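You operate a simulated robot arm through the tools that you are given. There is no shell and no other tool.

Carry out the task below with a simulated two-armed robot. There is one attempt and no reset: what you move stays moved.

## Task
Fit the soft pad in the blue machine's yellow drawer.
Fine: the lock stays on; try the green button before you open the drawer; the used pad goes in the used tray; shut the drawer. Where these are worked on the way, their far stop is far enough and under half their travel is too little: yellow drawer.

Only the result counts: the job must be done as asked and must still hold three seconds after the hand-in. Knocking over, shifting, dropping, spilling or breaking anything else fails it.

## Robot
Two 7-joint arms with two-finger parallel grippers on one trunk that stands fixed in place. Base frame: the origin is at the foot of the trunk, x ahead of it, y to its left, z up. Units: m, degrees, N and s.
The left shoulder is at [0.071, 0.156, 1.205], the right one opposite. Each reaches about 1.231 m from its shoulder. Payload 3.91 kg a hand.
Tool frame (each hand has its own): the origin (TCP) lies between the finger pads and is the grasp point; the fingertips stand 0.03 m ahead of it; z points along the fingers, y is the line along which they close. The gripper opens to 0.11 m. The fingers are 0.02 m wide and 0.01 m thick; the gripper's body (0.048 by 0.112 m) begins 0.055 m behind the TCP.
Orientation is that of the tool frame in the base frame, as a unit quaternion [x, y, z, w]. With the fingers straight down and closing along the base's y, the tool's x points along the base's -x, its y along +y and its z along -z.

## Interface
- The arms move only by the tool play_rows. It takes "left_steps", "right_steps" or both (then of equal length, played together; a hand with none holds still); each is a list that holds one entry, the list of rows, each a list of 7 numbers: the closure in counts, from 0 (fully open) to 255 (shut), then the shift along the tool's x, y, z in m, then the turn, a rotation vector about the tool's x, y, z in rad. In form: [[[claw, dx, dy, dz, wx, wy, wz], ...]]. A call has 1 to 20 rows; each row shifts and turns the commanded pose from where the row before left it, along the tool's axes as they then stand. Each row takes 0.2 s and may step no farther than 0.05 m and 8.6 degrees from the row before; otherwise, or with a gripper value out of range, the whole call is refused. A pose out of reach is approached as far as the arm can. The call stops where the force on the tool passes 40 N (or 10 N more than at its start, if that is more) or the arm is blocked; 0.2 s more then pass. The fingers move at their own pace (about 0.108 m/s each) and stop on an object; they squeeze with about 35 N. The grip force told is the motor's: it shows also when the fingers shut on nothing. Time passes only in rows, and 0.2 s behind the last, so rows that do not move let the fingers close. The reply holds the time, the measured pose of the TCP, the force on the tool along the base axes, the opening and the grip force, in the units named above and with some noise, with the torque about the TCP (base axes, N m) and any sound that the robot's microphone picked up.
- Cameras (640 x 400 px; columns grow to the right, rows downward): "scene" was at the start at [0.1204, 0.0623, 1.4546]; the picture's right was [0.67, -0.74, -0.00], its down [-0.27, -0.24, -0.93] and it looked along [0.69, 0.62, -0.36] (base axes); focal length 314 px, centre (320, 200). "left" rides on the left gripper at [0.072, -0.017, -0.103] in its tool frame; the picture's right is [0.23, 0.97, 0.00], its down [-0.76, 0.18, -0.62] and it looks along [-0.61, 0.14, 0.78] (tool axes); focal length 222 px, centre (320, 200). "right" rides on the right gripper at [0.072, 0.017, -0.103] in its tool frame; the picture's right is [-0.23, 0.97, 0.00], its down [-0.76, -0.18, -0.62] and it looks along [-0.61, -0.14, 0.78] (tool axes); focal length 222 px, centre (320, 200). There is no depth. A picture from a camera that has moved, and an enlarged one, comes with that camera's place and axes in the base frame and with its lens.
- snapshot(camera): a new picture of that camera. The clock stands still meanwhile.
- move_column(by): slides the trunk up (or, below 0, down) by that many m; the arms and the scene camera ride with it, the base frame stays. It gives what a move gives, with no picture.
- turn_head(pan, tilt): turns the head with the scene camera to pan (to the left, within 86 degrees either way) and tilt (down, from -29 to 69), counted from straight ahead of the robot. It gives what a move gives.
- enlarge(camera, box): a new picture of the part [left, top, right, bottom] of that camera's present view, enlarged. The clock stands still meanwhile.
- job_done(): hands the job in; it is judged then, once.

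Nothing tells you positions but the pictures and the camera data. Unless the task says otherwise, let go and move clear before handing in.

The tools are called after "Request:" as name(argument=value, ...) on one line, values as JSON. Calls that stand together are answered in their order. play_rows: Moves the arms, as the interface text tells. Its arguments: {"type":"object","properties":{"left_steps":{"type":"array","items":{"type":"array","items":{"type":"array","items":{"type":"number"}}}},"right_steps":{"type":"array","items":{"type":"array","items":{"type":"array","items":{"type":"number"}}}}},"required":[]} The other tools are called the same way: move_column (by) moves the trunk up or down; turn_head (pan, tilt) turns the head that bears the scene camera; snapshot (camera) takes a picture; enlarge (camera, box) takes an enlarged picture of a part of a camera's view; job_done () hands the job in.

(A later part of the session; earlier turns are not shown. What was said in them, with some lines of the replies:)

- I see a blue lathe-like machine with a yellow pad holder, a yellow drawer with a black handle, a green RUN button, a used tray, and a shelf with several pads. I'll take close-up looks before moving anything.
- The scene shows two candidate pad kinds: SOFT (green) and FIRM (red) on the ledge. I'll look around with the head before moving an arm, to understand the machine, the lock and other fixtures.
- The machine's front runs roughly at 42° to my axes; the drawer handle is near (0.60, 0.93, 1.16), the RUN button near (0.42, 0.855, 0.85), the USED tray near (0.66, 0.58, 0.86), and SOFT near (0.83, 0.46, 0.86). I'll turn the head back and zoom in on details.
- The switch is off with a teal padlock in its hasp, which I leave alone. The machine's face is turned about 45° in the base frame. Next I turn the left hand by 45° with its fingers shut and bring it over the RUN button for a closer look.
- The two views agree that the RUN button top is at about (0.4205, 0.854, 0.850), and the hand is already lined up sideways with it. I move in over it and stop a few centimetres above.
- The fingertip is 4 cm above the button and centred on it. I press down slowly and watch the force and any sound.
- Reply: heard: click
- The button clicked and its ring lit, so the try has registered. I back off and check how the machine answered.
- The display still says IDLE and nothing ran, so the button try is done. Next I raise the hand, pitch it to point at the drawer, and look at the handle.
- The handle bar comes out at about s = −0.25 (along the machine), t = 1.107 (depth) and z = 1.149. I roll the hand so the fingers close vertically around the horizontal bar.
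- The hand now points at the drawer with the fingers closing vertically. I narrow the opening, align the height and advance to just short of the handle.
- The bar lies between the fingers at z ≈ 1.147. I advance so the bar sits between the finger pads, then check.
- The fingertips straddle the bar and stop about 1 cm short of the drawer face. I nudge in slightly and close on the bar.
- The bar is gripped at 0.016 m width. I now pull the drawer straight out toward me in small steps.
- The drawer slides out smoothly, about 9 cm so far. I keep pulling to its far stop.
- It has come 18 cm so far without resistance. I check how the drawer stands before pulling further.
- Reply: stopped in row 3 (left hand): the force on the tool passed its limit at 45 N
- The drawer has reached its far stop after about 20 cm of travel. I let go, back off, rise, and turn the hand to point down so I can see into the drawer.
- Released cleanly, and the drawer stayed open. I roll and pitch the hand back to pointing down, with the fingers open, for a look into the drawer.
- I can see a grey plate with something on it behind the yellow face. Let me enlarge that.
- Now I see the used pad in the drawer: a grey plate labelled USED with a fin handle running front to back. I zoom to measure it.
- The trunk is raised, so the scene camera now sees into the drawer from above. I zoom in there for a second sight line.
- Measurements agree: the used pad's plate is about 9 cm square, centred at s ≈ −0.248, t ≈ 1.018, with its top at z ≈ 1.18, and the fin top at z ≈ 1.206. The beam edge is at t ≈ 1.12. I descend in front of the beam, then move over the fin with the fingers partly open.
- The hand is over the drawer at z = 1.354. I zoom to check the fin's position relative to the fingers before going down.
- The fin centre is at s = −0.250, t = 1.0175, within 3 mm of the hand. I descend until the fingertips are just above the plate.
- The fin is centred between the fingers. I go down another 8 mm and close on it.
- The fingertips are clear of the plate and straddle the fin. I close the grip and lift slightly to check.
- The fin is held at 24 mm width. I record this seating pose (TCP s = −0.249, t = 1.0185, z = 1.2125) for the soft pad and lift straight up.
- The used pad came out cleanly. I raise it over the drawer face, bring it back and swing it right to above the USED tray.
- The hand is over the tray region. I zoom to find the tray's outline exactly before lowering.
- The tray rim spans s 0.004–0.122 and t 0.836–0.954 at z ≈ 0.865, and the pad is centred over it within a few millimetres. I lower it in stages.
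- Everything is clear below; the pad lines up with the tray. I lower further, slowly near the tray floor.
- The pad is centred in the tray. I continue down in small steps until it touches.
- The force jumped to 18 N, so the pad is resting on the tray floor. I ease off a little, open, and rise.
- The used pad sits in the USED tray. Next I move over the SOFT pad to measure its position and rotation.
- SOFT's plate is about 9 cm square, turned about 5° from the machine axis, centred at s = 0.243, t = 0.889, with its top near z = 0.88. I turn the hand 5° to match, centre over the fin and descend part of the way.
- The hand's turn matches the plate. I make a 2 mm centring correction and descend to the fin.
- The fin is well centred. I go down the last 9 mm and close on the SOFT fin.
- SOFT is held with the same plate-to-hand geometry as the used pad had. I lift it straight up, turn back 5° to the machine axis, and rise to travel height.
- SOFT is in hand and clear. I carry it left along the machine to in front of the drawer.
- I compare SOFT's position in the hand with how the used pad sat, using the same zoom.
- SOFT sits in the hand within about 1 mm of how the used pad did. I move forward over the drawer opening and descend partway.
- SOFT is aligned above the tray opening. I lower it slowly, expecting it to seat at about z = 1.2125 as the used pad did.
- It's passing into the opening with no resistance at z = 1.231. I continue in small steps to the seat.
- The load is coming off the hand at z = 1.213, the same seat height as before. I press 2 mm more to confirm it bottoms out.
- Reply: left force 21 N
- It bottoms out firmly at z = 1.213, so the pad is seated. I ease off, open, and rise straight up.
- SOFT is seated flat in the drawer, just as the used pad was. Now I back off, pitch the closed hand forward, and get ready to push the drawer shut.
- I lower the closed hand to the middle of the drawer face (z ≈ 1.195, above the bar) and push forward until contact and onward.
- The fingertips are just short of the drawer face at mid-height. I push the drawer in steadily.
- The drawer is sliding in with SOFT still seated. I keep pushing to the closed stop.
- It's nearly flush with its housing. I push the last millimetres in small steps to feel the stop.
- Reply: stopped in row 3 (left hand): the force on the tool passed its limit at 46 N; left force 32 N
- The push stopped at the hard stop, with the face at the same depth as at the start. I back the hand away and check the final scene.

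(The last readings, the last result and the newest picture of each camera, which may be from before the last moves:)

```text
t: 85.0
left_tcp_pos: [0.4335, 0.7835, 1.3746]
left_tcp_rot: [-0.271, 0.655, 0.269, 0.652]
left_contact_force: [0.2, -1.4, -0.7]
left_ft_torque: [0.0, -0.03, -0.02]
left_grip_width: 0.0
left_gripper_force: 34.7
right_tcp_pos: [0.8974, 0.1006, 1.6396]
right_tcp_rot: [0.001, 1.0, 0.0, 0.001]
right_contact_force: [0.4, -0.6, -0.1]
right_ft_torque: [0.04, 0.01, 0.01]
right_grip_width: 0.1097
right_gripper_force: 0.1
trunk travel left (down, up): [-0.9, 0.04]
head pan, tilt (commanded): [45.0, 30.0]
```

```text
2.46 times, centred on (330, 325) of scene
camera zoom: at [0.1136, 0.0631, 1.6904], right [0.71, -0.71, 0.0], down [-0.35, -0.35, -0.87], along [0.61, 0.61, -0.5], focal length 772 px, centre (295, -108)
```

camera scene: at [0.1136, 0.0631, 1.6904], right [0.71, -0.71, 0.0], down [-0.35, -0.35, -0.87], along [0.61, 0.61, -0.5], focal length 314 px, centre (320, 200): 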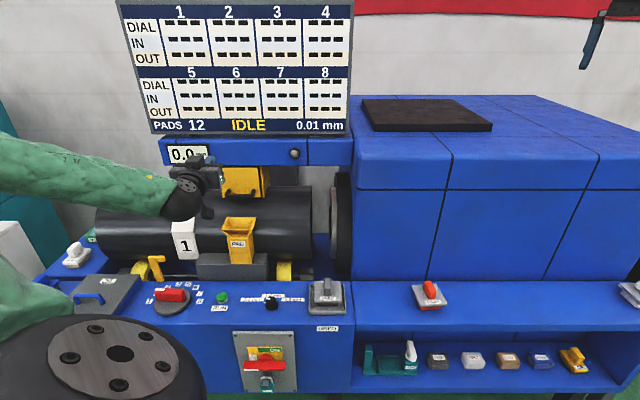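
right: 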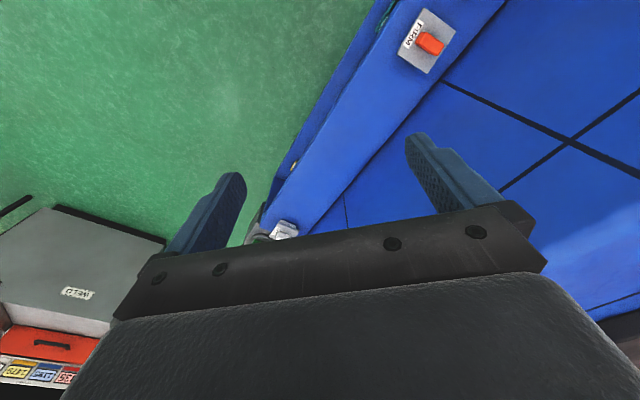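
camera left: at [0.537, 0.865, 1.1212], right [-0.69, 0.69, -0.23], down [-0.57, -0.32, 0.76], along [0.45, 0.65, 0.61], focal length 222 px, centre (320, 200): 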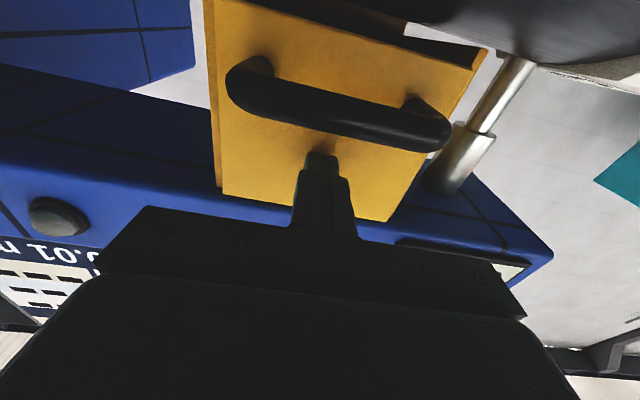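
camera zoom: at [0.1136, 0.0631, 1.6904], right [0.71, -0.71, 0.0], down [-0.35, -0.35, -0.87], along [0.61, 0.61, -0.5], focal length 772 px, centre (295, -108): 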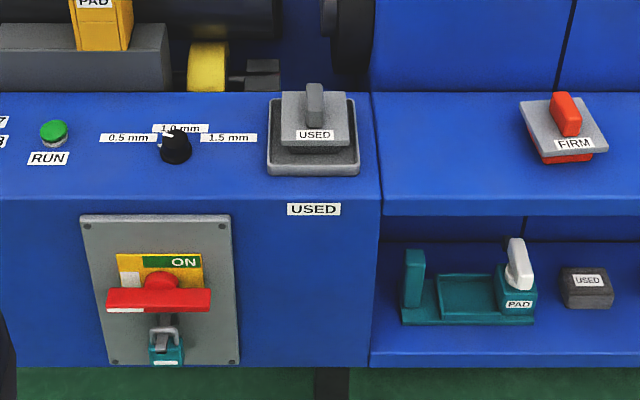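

The drawer looks shut, the used pad is in the tray, the padlock is on, and the knobs are unchanged. I back off a bit more and take one last close look at the drawer.

Request:
play_rows(left_steps=[[[255, 0, 0.04, -0.02, 0, 0, 0], [255, 0, 0.045, 0, 0, 0, 0], [255, 0, 0.045, 0, 0, 0, 0], [255, 0, 0, 0, 0, 0, 0]]])

Request:
enlarge(camera="scene", box=[170, 130, 310, 230])

Request:
enlarge(camera="left", box=[150, 0, 450, 200])

```text
t: 86.0
left_tcp_pos: [0.3296, 0.8638, 1.3726]
left_tcp_rot: [-0.27, 0.656, 0.269, 0.652]
left_contact_force: [-0.2, 0.1, -0.5]
left_ft_torque: [-0.03, 0.01, 0.0]
left_grip_width: 0.0001
left_gripper_force: 34.6
right_tcp_pos: [0.8997, 0.1008, 1.6366]
right_tcp_rot: [0.0, 1.0, 0.0, 0.0]
right_contact_force: [0.1, -0.7, 0.3]
right_ft_torque: [0.02, 0.02, -0.02]
right_grip_width: 0.11
right_gripper_force: 0.1
trunk travel left (down, up): [-0.9, 0.04]
head pan, tilt (commanded): [45.0, 30.0]
```

```text
4.00 times, centred on (240, 180) of scene
camera zoom: at [0.1159, 0.0639, 1.6902], right [0.71, -0.71, 0.0], down [-0.35, -0.35, -0.87], along [0.61, 0.61, -0.5], focal length 1255 px, centre (640, 280)
```

zoom: 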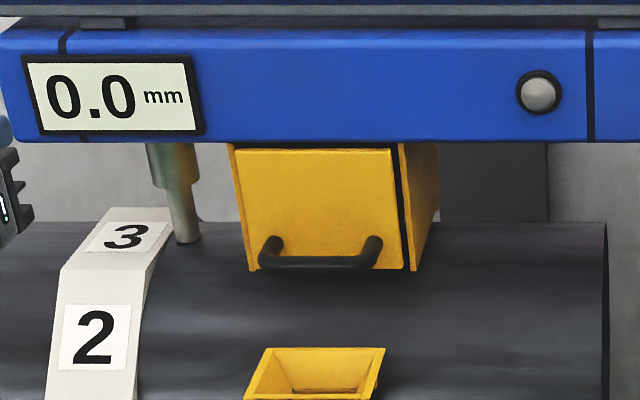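

```text
2.00 times, centred on (300, 100) of left
camera zoom: at [0.2681, 0.7784, 1.2997], right [-0.69, 0.69, -0.23], down [-0.56, -0.31, 0.76], along [0.46, 0.65, 0.6], focal length 444 px, centre (360, 400)
```

zoom: 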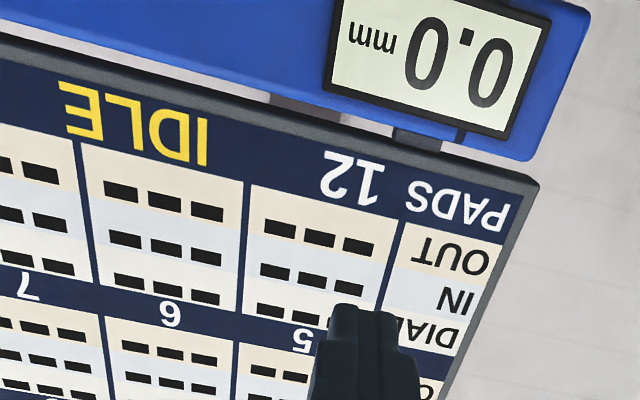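

The drawer is fully shut with the SOFT pad inside, and the used pad rests in the USED tray. The padlock is untouched, the RUN button was tried before opening, and both hands are clear, so I hand in the job.

Request:
job_done()

```text
The job is handed in.
```

The soft pad is seated in the blue machine's yellow drawer, and the drawer is shut. I have handed the job in; the reply only confirmed receipt, not whether it passed.

- **Lock:** the padlock was never touched and is still on the switch.
- **Green button:** I pressed RUN before opening the drawer. It clicked and its ring lit, and the display stayed at IDLE.
- **Drawer:** I pulled it about 20 cm to its far stop. After fitting the pad, I pushed it back to the closed stop, where the face is level with its starting position.
- **Used pad:** it is resting in the USED tray.
- **Soft pad:** it went in without resistance and bottomed out at the same height as the old one.

I saw nothing else knocked or shifted in the last pictures, and both hands are clear of the machine.
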